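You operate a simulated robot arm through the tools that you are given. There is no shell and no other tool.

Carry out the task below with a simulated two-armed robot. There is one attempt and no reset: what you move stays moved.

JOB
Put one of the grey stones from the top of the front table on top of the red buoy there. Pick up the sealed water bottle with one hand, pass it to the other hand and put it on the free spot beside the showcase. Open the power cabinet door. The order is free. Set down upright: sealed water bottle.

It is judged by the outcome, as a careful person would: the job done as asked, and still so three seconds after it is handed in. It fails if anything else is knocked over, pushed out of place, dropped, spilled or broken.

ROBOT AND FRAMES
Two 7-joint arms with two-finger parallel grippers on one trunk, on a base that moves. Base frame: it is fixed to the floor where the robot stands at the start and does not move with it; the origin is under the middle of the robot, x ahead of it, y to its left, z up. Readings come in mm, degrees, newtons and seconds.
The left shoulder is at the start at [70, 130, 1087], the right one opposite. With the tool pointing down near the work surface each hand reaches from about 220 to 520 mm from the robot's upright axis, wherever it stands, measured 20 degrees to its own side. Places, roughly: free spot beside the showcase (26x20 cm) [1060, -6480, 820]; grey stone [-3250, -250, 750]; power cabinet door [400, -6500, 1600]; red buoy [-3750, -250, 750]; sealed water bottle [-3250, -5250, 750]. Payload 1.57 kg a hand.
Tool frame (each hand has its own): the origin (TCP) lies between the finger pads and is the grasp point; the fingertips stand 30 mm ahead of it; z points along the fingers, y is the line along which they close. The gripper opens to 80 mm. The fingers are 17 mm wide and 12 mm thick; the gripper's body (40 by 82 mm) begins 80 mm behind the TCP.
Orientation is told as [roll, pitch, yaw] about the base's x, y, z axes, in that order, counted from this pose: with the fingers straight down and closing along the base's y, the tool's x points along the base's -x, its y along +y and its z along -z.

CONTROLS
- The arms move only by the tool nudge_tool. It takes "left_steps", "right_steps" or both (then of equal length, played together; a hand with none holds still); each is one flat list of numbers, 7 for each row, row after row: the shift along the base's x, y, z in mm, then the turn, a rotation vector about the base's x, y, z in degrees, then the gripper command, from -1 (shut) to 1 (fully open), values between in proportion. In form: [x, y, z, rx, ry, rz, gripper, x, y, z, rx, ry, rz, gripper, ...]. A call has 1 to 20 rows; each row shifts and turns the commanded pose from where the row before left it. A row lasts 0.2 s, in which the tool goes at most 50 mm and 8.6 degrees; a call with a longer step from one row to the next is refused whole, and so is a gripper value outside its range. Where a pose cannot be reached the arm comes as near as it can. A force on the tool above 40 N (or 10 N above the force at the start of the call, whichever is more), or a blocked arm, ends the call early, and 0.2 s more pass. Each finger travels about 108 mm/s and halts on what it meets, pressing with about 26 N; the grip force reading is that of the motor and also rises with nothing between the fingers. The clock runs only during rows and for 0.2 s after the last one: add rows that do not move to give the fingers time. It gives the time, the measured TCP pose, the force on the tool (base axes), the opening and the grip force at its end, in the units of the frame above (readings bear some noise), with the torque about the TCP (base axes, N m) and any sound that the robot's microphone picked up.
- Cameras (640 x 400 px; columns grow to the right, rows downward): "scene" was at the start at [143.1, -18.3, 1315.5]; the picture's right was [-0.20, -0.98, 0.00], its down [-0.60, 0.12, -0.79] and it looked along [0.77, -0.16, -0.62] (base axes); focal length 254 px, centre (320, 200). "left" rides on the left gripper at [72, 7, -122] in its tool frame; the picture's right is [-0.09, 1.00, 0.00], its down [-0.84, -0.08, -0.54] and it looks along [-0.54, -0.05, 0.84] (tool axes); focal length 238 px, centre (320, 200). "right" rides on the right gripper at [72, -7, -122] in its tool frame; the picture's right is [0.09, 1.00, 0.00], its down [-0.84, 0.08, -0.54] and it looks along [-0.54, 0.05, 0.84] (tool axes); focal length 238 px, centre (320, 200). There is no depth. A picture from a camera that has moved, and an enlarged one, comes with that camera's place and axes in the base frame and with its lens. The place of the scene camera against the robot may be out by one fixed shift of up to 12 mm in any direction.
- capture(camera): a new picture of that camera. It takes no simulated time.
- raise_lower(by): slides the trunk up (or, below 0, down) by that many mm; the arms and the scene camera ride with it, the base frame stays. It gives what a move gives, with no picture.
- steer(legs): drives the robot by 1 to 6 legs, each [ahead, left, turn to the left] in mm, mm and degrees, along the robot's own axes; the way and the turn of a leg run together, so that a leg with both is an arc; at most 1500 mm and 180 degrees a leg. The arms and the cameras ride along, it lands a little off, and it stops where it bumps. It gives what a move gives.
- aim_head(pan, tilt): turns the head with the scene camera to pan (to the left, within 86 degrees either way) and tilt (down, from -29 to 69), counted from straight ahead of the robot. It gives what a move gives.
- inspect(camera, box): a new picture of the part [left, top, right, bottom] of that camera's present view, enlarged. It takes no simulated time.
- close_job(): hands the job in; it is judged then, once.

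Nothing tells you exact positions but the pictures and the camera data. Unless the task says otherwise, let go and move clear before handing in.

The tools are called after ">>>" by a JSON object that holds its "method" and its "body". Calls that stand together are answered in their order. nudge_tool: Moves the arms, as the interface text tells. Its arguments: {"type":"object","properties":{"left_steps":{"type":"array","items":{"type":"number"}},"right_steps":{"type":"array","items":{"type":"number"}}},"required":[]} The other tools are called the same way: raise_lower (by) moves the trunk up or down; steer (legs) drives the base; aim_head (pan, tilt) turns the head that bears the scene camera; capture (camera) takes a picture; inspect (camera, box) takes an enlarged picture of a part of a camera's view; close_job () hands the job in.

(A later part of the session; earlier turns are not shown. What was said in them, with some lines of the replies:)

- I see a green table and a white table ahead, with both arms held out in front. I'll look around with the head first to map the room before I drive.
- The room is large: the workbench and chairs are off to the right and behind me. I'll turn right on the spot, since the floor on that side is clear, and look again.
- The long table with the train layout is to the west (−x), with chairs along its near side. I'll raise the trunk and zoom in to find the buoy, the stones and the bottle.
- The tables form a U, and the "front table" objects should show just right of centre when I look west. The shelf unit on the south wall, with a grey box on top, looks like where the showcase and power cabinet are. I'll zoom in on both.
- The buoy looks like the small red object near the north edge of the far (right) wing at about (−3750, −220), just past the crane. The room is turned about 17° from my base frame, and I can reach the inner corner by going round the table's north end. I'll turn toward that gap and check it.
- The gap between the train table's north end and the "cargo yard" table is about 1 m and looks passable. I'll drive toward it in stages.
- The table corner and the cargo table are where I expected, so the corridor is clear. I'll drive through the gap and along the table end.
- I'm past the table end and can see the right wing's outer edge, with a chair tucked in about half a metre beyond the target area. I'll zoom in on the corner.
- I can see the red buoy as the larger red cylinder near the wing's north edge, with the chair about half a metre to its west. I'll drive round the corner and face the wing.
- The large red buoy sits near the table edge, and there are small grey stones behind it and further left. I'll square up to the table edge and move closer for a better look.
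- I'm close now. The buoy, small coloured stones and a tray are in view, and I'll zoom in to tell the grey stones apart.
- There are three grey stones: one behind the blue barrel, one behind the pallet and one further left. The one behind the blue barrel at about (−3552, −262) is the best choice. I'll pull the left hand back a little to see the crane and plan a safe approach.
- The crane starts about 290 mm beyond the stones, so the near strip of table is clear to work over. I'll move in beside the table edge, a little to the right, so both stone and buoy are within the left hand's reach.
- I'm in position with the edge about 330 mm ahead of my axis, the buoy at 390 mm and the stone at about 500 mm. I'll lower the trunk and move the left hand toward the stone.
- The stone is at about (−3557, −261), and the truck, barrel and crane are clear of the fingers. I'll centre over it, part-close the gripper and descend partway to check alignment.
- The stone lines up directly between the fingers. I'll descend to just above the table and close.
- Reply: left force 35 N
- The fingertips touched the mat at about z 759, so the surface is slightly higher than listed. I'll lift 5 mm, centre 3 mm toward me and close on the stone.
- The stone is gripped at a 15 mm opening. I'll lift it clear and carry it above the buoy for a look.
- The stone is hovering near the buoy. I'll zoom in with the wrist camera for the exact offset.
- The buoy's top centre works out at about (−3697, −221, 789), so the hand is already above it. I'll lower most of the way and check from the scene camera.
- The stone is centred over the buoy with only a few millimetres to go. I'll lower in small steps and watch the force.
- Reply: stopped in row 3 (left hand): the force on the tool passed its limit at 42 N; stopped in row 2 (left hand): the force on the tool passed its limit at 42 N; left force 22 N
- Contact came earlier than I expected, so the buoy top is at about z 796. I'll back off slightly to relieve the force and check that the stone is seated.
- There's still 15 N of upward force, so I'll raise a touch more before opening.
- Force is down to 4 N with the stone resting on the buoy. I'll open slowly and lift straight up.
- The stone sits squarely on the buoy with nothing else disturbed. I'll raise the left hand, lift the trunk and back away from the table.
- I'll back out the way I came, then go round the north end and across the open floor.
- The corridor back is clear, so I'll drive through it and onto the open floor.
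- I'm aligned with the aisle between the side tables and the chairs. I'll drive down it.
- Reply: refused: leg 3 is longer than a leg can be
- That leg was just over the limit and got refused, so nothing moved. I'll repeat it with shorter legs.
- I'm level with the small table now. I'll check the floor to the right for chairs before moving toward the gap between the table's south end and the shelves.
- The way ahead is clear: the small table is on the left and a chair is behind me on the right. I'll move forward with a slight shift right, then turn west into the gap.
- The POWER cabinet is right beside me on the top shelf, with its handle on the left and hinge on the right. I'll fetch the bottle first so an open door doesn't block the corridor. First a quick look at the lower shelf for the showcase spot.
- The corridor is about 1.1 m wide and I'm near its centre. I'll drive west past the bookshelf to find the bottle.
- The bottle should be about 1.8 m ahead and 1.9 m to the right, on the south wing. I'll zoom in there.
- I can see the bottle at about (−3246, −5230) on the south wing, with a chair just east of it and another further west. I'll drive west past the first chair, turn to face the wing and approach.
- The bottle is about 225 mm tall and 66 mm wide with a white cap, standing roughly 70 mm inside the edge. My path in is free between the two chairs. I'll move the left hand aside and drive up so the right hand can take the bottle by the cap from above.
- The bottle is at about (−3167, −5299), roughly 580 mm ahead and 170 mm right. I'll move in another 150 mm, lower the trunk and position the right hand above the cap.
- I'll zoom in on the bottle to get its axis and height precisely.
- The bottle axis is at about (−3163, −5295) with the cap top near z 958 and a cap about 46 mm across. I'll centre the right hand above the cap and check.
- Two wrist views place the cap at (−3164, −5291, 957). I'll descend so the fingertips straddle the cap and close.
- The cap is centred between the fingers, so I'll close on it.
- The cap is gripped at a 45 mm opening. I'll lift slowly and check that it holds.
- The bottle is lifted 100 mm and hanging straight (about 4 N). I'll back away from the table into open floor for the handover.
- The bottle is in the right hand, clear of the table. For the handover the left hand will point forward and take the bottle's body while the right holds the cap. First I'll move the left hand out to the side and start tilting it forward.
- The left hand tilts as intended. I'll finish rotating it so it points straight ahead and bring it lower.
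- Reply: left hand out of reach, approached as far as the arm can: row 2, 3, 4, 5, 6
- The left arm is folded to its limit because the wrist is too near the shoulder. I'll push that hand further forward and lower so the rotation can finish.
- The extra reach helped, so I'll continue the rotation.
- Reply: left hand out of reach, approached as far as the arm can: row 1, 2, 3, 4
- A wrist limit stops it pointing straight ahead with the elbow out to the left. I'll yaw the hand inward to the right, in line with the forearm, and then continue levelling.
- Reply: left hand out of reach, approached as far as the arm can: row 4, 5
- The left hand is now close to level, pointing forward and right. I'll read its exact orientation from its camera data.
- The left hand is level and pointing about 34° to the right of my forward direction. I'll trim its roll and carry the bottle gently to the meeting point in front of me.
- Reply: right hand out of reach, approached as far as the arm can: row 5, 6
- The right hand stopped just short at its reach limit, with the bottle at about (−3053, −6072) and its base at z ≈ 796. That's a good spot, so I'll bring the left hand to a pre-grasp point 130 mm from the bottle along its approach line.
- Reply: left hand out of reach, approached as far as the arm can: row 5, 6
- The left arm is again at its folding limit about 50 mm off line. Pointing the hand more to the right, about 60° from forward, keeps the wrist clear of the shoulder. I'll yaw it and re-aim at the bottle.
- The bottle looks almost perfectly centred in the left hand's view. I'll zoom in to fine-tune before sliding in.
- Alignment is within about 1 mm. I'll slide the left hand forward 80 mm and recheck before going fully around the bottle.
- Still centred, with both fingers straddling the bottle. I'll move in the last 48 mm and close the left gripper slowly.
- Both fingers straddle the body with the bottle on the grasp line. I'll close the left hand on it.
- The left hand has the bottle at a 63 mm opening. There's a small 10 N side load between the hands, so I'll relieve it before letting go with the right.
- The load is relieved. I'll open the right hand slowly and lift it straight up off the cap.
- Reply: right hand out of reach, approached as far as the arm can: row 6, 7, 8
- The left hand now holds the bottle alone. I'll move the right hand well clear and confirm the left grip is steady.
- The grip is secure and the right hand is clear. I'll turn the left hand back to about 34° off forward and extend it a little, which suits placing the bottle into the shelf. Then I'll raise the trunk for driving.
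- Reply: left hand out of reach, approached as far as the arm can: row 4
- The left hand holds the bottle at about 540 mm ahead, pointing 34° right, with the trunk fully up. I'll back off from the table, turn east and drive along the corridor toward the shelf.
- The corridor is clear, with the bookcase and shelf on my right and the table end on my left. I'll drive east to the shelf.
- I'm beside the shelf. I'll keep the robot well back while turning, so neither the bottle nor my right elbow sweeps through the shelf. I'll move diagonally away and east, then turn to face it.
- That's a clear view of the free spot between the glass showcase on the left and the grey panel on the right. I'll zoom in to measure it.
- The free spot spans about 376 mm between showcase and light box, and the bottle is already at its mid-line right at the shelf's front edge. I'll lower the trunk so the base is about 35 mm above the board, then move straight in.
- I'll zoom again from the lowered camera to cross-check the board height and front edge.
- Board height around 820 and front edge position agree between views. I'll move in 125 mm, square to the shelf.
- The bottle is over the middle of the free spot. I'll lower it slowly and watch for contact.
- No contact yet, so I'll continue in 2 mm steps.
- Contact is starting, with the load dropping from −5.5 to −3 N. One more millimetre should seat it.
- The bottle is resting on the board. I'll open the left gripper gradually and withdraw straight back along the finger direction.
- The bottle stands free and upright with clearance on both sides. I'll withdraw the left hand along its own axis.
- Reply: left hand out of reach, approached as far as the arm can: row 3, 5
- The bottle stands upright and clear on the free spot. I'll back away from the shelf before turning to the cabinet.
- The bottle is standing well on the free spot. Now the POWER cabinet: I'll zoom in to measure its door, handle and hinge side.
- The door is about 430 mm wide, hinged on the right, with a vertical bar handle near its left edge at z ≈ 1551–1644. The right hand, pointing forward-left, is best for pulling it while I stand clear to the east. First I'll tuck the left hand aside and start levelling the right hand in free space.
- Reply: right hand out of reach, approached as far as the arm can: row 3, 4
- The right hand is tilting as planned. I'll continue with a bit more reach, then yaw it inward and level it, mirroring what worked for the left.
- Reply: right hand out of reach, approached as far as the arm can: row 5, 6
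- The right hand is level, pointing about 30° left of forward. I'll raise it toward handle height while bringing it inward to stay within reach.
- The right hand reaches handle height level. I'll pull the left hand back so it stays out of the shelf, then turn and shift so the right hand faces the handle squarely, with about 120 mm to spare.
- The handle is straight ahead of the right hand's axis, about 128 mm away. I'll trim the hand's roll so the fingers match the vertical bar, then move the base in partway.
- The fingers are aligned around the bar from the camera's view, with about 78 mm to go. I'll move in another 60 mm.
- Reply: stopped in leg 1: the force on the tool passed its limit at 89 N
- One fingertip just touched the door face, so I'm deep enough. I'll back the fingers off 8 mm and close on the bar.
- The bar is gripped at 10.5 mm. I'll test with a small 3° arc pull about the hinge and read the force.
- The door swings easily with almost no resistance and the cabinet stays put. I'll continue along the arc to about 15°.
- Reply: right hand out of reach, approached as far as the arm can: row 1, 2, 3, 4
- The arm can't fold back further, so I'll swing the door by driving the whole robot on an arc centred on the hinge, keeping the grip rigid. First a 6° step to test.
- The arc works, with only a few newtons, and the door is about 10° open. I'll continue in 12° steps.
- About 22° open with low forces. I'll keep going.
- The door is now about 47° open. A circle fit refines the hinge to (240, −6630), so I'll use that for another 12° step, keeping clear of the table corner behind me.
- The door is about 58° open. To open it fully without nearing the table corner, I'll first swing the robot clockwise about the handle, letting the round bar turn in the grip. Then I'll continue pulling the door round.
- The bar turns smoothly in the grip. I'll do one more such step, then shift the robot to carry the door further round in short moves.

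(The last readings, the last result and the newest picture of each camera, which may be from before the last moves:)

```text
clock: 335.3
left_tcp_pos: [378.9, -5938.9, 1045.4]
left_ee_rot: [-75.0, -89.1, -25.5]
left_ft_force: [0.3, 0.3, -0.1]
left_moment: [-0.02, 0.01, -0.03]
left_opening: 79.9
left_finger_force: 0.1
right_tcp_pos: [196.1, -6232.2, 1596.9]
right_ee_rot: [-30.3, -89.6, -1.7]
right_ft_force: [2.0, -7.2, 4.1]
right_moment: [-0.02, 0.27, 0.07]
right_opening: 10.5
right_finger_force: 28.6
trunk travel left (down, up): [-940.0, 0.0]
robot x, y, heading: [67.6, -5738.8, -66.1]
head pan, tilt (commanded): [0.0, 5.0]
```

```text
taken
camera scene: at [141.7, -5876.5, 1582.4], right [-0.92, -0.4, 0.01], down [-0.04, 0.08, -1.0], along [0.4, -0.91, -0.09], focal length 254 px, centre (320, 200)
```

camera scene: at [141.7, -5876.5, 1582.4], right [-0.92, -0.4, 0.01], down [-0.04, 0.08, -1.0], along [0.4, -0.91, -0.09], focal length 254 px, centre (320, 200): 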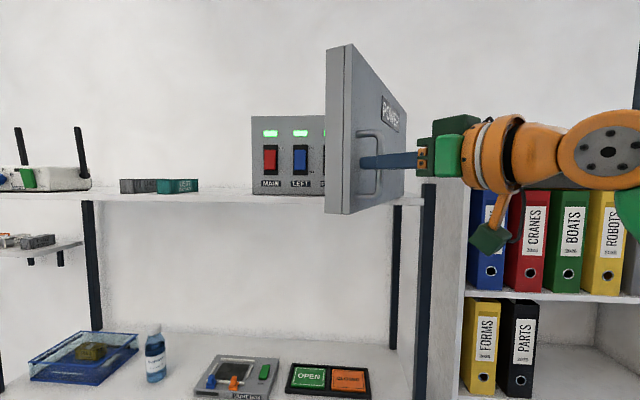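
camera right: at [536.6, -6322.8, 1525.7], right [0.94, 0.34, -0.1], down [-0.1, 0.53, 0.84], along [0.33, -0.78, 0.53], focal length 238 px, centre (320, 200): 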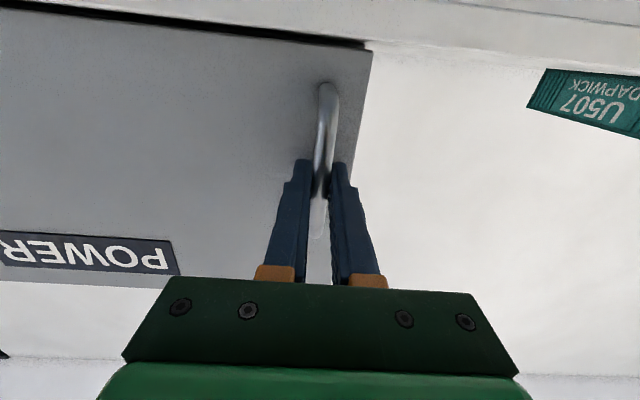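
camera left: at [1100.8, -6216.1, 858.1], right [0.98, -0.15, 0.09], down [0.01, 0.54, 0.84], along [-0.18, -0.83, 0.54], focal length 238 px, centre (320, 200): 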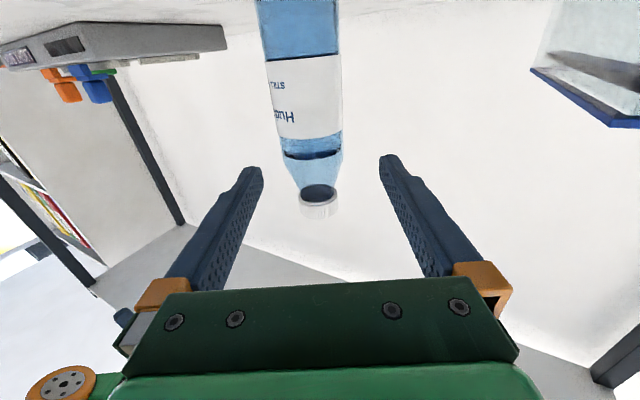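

The door is past 65° and the switches inside are visible. I'll continue with two more short moves.

>>> {"method": "steer", "body": {"legs": [[-16, -75, 0]]}}

>>> {"method": "nudge_tool", "body": {"right_steps": [0, 0, 0, 0, 0, 0, -1]}}

>>> {"method": "capture", "body": {"camera": "scene"}}

```text
clock: 336.3
left_tcp_pos: [301.9, -5952.9, 1046.5]
left_ee_rot: [-77.4, -89.3, -23.1]
left_ft_force: [-0.5, 0.3, -0.7]
left_moment: [-0.01, 0.03, -0.05]
left_opening: 79.9
left_finger_force: 0.1
right_tcp_pos: [120.2, -6246.9, 1596.8]
right_ee_rot: [-29.9, -89.6, -2.0]
right_ft_force: [2.4, -4.7, -5.2]
right_moment: [0.06, 0.46, 0.03]
right_opening: 10.9
right_finger_force: 28.7
trunk travel left (down, up): [-940.0, 0.0]
robot x, y, heading: [-12.4, -5756.5, -66.3]
head pan, tilt (commanded): [0.0, 5.0]
```

```text
clock: 336.7
left_tcp_pos: [295.1, -5954.8, 1050.9]
left_ee_rot: [-40.1, -89.5, -60.4]
left_ft_force: [-0.4, -0.1, -0.3]
left_moment: [-0.03, 0.02, 0.02]
left_opening: 80.1
left_finger_force: 0.0
right_tcp_pos: [108.5, -6250.7, 1597.1]
right_ee_rot: [96.8, -89.7, -128.9]
right_ft_force: [1.1, -5.7, -0.7]
right_moment: [-0.46, -0.21, -0.09]
right_opening: 10.8
right_finger_force: 28.7
trunk travel left (down, up): [-940.0, 0.0]
robot x, y, heading: [-12.4, -5755.4, -66.1]
head pan, tilt (commanded): [0.0, 5.0]
```

```text
taken
camera scene: at [52.7, -5893.9, 1582.9], right [-0.92, -0.4, 0.0], down [-0.03, 0.08, -1.0], along [0.4, -0.91, -0.09], focal length 254 px, centre (320, 200)
```

scene: 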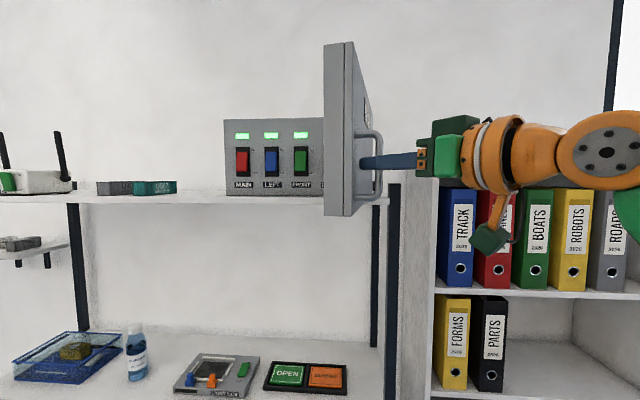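

About 80° open. One more step brings it to about 90°.

>>> {"method": "steer", "body": {"legs": [[1, -77, 0]]}}

>>> {"method": "nudge_tool", "body": {"right_steps": [0, 0, 0, 0, 0, 0, -1]}}

>>> {"method": "capture", "body": {"camera": "scene"}}

>>> {"method": "capture", "body": {"camera": "right"}}

```text
clock: 337.8
left_tcp_pos: [234.2, -5980.9, 1048.1]
left_ee_rot: [-92.8, -89.2, -7.6]
left_ft_force: [0.2, 0.7, -1.2]
left_moment: [-0.03, 0.01, -0.05]
left_opening: 79.9
left_finger_force: 0.1
right_tcp_pos: [52.0, -6271.9, 1597.6]
right_ee_rot: [-37.2, -89.4, 5.2]
right_ft_force: [0.3, -0.4, -7.1]
right_moment: [0.17, 0.68, 0.02]
right_opening: 10.9
right_finger_force: 28.6
trunk travel left (down, up): [-940.0, 0.0]
robot x, y, heading: [-82.9, -5789.4, -66.3]
head pan, tilt (commanded): [0.0, 5.0]
```

```text
clock: 338.2
left_tcp_pos: [226.6, -5985.2, 1050.8]
left_ee_rot: [-46.1, -89.6, -54.2]
left_ft_force: [0.3, -0.1, 0.1]
left_moment: [-0.03, 0.01, 0.02]
left_opening: 79.7
left_finger_force: 0.0
right_tcp_pos: [38.7, -6278.2, 1598.0]
right_ee_rot: [75.7, -89.8, -107.8]
right_ft_force: [2.7, -4.6, 4.7]
right_moment: [-0.65, -0.35, -0.09]
right_opening: 10.8
right_finger_force: 28.5
trunk travel left (down, up): [-940.0, 0.0]
robot x, y, heading: [-82.5, -5788.5, -66.3]
head pan, tilt (commanded): [0.0, 5.0]
```

```text
taken
camera scene: at [-16.4, -5923.5, 1583.2], right [-0.91, -0.4, 0.0], down [-0.03, 0.08, -1.0], along [0.4, -0.91, -0.09], focal length 254 px, centre (320, 200)
```

scene: 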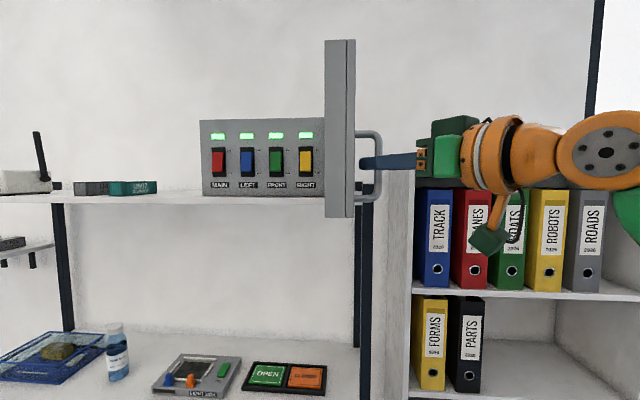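

```text
taken
camera right: at [-67.9, -6220.8, 1525.3], right [0.53, 0.85, -0.09], down [-0.42, 0.35, 0.84], along [0.74, -0.4, 0.54], focal length 238 px, centre (320, 200)
```

right: 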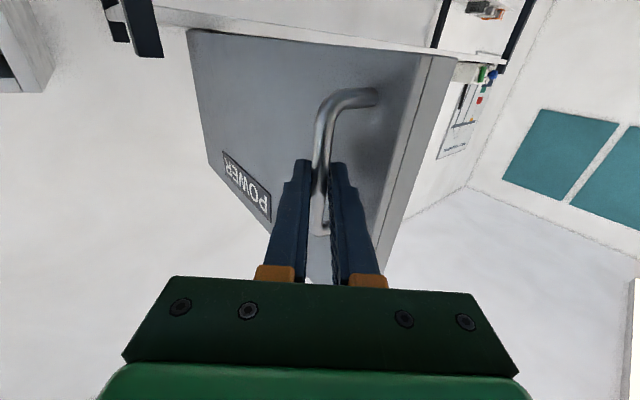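

The door is open about 90° with all four switches visible. I'll open the fingers just enough to release the bar and slide the hand straight out by moving the base.

>>> {"method": "nudge_tool", "body": {"right_steps": [0, 0, 0, 0, 0, 0, -0.62, 0, 0, 0, 0, 0, 0, -0.58, 0, 0, 0, 0, 0, 0, -0.58]}}

>>> {"method": "capture", "body": {"camera": "right"}}

```text
clock: 339.0
left_tcp_pos: [227.0, -5982.9, 1050.5]
left_ee_rot: [-67.6, -89.6, -32.9]
left_ft_force: [-0.4, 0.2, 0.5]
left_moment: [0.01, -0.01, -0.01]
left_opening: 80.1
left_finger_force: 0.0
right_tcp_pos: [40.4, -6275.0, 1598.7]
right_ee_rot: [-5.3, -89.9, -26.7]
right_ft_force: [-0.6, -0.7, 0.8]
right_moment: [-0.02, -0.02, 0.01]
right_opening: 16.8
right_finger_force: 0.0
trunk travel left (down, up): [-940.0, 0.0]
robot x, y, heading: [-81.5, -5787.1, -66.0]
head pan, tilt (commanded): [0.0, 5.0]
```

```text
taken
camera right: at [-66.4, -6216.4, 1526.0], right [0.53, 0.85, -0.09], down [-0.42, 0.35, 0.84], along [0.74, -0.4, 0.54], focal length 238 px, centre (320, 200)
```

right: 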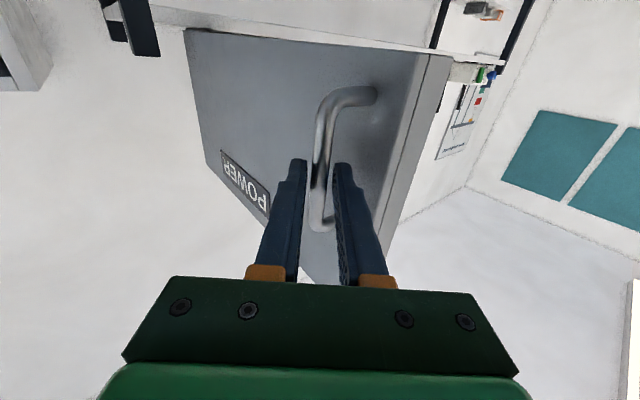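

The bar is loose but near one finger. I'll centre the hand by about 2.5 mm and then back the base out along the finger direction.

>>> {"method": "nudge_tool", "body": {"right_steps": [-1.3, -2.1, 0, 0, 0, 0, -0.58, 0, 0, 0, 0, 0, 0, -0.58]}}

>>> {"method": "steer", "body": {"legs": [[-25, -17, 0]]}}

>>> {"method": "capture", "body": {"camera": "right"}}

```text
clock: 339.6
left_tcp_pos: [226.3, -5983.6, 1050.5]
left_ee_rot: [-65.1, -89.7, -35.3]
left_ft_force: [0.0, -0.5, -0.2]
left_moment: [0.02, -0.01, 0.0]
left_opening: 80.0
left_finger_force: 0.1
right_tcp_pos: [37.6, -6276.7, 1598.0]
right_ee_rot: [88.4, -89.8, -120.5]
right_ft_force: [-0.7, 0.3, -0.1]
right_moment: [0.02, -0.01, 0.02]
right_opening: 16.7
right_finger_force: 0.1
trunk travel left (down, up): [-940.0, 0.0]
robot x, y, heading: [-78.9, -5784.8, -66.1]
head pan, tilt (commanded): [0.0, 5.0]
```

```text
clock: 340.4
left_tcp_pos: [205.0, -5969.7, 1047.2]
left_ee_rot: [-66.9, -89.3, -33.4]
left_ft_force: [0.6, -0.3, -0.8]
left_moment: [-0.01, -0.02, -0.08]
left_opening: 80.1
left_finger_force: 0.1
right_tcp_pos: [19.5, -6264.1, 1595.2]
right_ee_rot: [23.3, -89.6, -55.5]
right_ft_force: [1.1, -0.8, 0.0]
right_moment: [0.0, 0.0, 0.0]
right_opening: 16.9
right_finger_force: 0.0
trunk travel left (down, up): [-940.0, 0.0]
robot x, y, heading: [-102.3, -5774.0, -66.4]
head pan, tilt (commanded): [0.0, 5.0]
```

```text
taken
camera right: at [-87.2, -6205.9, 1524.0], right [0.53, 0.84, -0.09], down [-0.41, 0.35, 0.84], along [0.74, -0.41, 0.53], focal length 238 px, centre (320, 200)
```

right: 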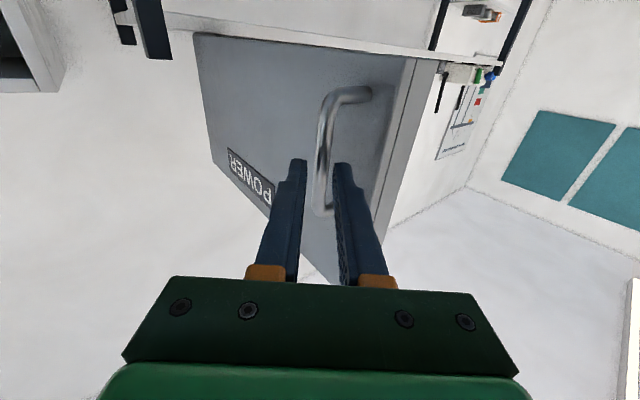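

The bar is nearly out of the fingers. A little more and it will be clear.

>>> {"method": "steer", "body": {"legs": [[-25, -17, 0]]}}

>>> {"method": "capture", "body": {"camera": "right"}}

>>> {"method": "capture", "body": {"camera": "scene"}}

```text
clock: 341.2
left_tcp_pos: [181.0, -5953.3, 1047.8]
left_ee_rot: [-67.3, -89.3, -33.0]
left_ft_force: [-0.8, -0.3, 0.1]
left_moment: [-0.02, 0.0, -0.06]
left_opening: 80.3
left_finger_force: 0.1
right_tcp_pos: [-4.0, -6249.4, 1594.9]
right_ee_rot: [19.9, -89.6, -51.7]
right_ft_force: [0.1, 0.4, 0.1]
right_moment: [0.0, -0.02, -0.02]
right_opening: 16.7
right_finger_force: 0.0
trunk travel left (down, up): [-940.0, 0.0]
robot x, y, heading: [-131.8, -5757.6, -66.1]
head pan, tilt (commanded): [0.0, 5.0]
```

```text
taken
camera right: at [-111.4, -6190.8, 1523.7], right [0.53, 0.84, -0.09], down [-0.41, 0.35, 0.84], along [0.74, -0.41, 0.53], focal length 238 px, centre (320, 200)
```

right: 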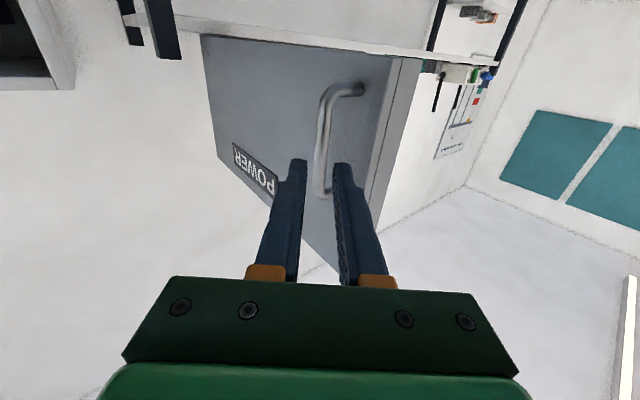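

```text
taken
camera scene: at [-58.5, -5892.2, 1582.6], right [-0.91, -0.4, 0.0], down [-0.04, 0.08, -1.0], along [0.4, -0.91, -0.09], focal length 254 px, centre (320, 200)
```

scene: 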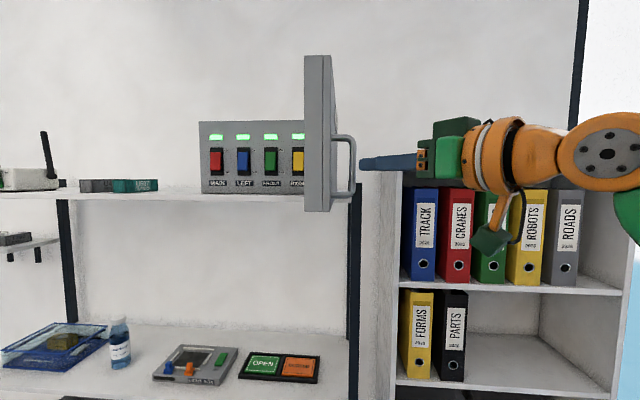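

The hand is clear of the handle and the door stays open. I'll swing the robot clockwise so the right hand moves well away from the door, then back off into open floor.

>>> {"method": "steer", "body": {"legs": [[0, 0, -30]]}}

>>> {"method": "aim_head", "body": {"pan": 40, "tilt": 10}}

>>> {"method": "capture", "body": {"camera": "scene"}}

```text
clock: 343.1
left_tcp_pos: [35.3, -6079.3, 1049.2]
left_ee_rot: [-71.5, -89.7, -59.1]
left_ft_force: [0.0, -0.3, 0.6]
left_moment: [-0.02, -0.03, 0.0]
left_opening: 80.0
left_finger_force: 0.0
right_tcp_pos: [-274.4, -6238.0, 1597.5]
right_ee_rot: [67.4, -89.9, -129.8]
right_ft_force: [-0.1, 0.3, -0.2]
right_moment: [-0.04, 0.02, 0.03]
right_opening: 16.8
right_finger_force: 0.2
trunk travel left (down, up): [-940.0, 0.0]
robot x, y, heading: [-132.5, -5753.8, -96.5]
head pan, tilt (commanded): [0.0, 5.0]
```

```text
clock: 344.2
left_tcp_pos: [35.0, -6079.2, 1049.5]
left_ee_rot: [-66.3, -89.8, -64.4]
left_ft_force: [-0.1, 0.1, 0.0]
left_moment: [0.03, 0.01, 0.01]
left_opening: 80.0
left_finger_force: 0.0
right_tcp_pos: [-275.2, -6238.3, 1598.1]
right_ee_rot: [82.0, -89.8, -144.3]
right_ft_force: [-0.1, 0.2, 0.0]
right_moment: [-0.01, -0.02, 0.0]
right_opening: 16.8
right_finger_force: 0.1
trunk travel left (down, up): [-940.0, 0.0]
robot x, y, heading: [-134.4, -5757.7, -96.7]
head pan, tilt (commanded): [40.0, 10.0]
```

```text
taken
camera scene: at [-78.6, -5884.5, 1575.4], right [-0.83, -0.55, 0.0], down [-0.1, 0.14, -0.98], along [0.54, -0.82, -0.17], focal length 254 px, centre (320, 200)
```

scene: 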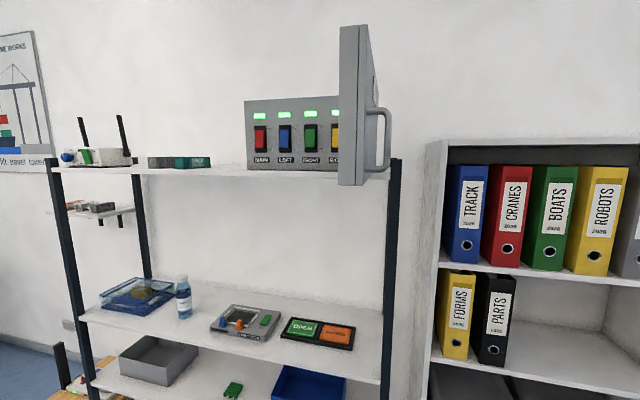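

The door is fully open, the bottle stands upright beside the showcase, and both hands are clear. I'll do a final zoomed check before handing in.

>>> {"method": "inspect", "body": {"camera": "scene", "box": [80, 230, 400, 400]}}

>>> {"method": "inspect", "body": {"camera": "scene", "box": [220, 10, 440, 200]}}

```text
2.00 times, centred on (240, 315) of scene
camera zoom: at [-78.6, -5884.5, 1575.4], right [-0.83, -0.55, 0.0], down [-0.1, 0.14, -0.98], along [0.54, -0.82, -0.17], focal length 509 px, centre (480, -30)
```

zoom: 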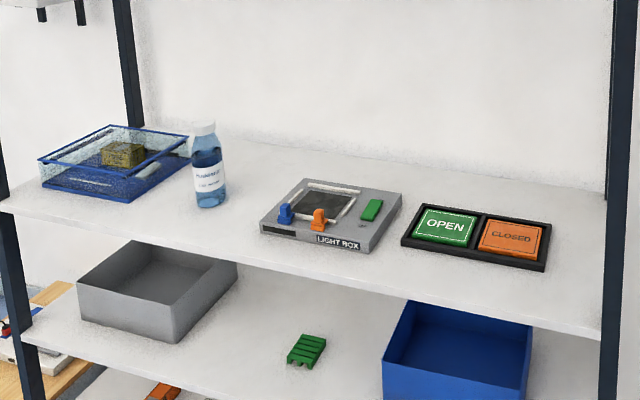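

```text
2.11 times, centred on (330, 105) of scene
camera zoom: at [-78.6, -5884.5, 1575.4], right [-0.83, -0.55, 0.0], down [-0.1, 0.14, -0.98], along [0.54, -0.82, -0.17], focal length 535 px, centre (299, 400)
```

zoom: 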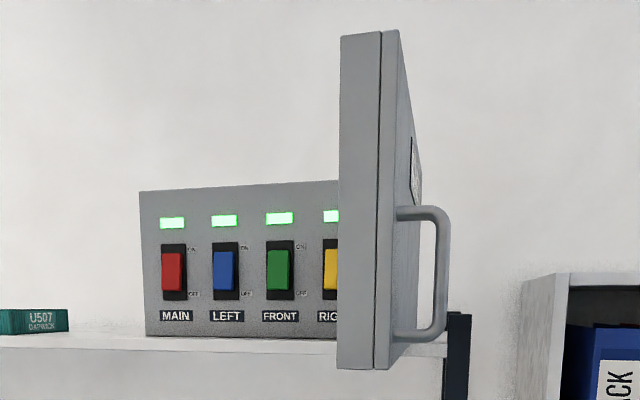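

All three jobs look complete: the grey stone is on the red buoy, the bottle was passed between hands and stands upright on the free spot, and the cabinet door is open about 90°. Both hands are empty and clear, so I'm handing in.

>>> {"method": "close_job", "body": {}}

```text
The job is handed in.
```

All three tasks are done and the job is handed in; the result hasn't come back yet.

- **Stone on buoy:** One grey stone from the front table sits centred on top of the red buoy. I checked it with the cameras right after releasing it, but didn't go back to look again before handing in.
- **Water bottle:** The right hand picked it up by the cap and passed it to the left hand. It now stands upright on the free spot between the showcase and the light box.
- **Power cabinet:** The door is open about 90°, with the switches inside visible.

While I was lining up on the cabinet handle, one fingertip bumped the closed door hard enough to trip the force limit (89 N). The cabinet looked in place afterwards, and I saw nothing knocked over or dropped. Both hands were empty and clear of everything at the end.
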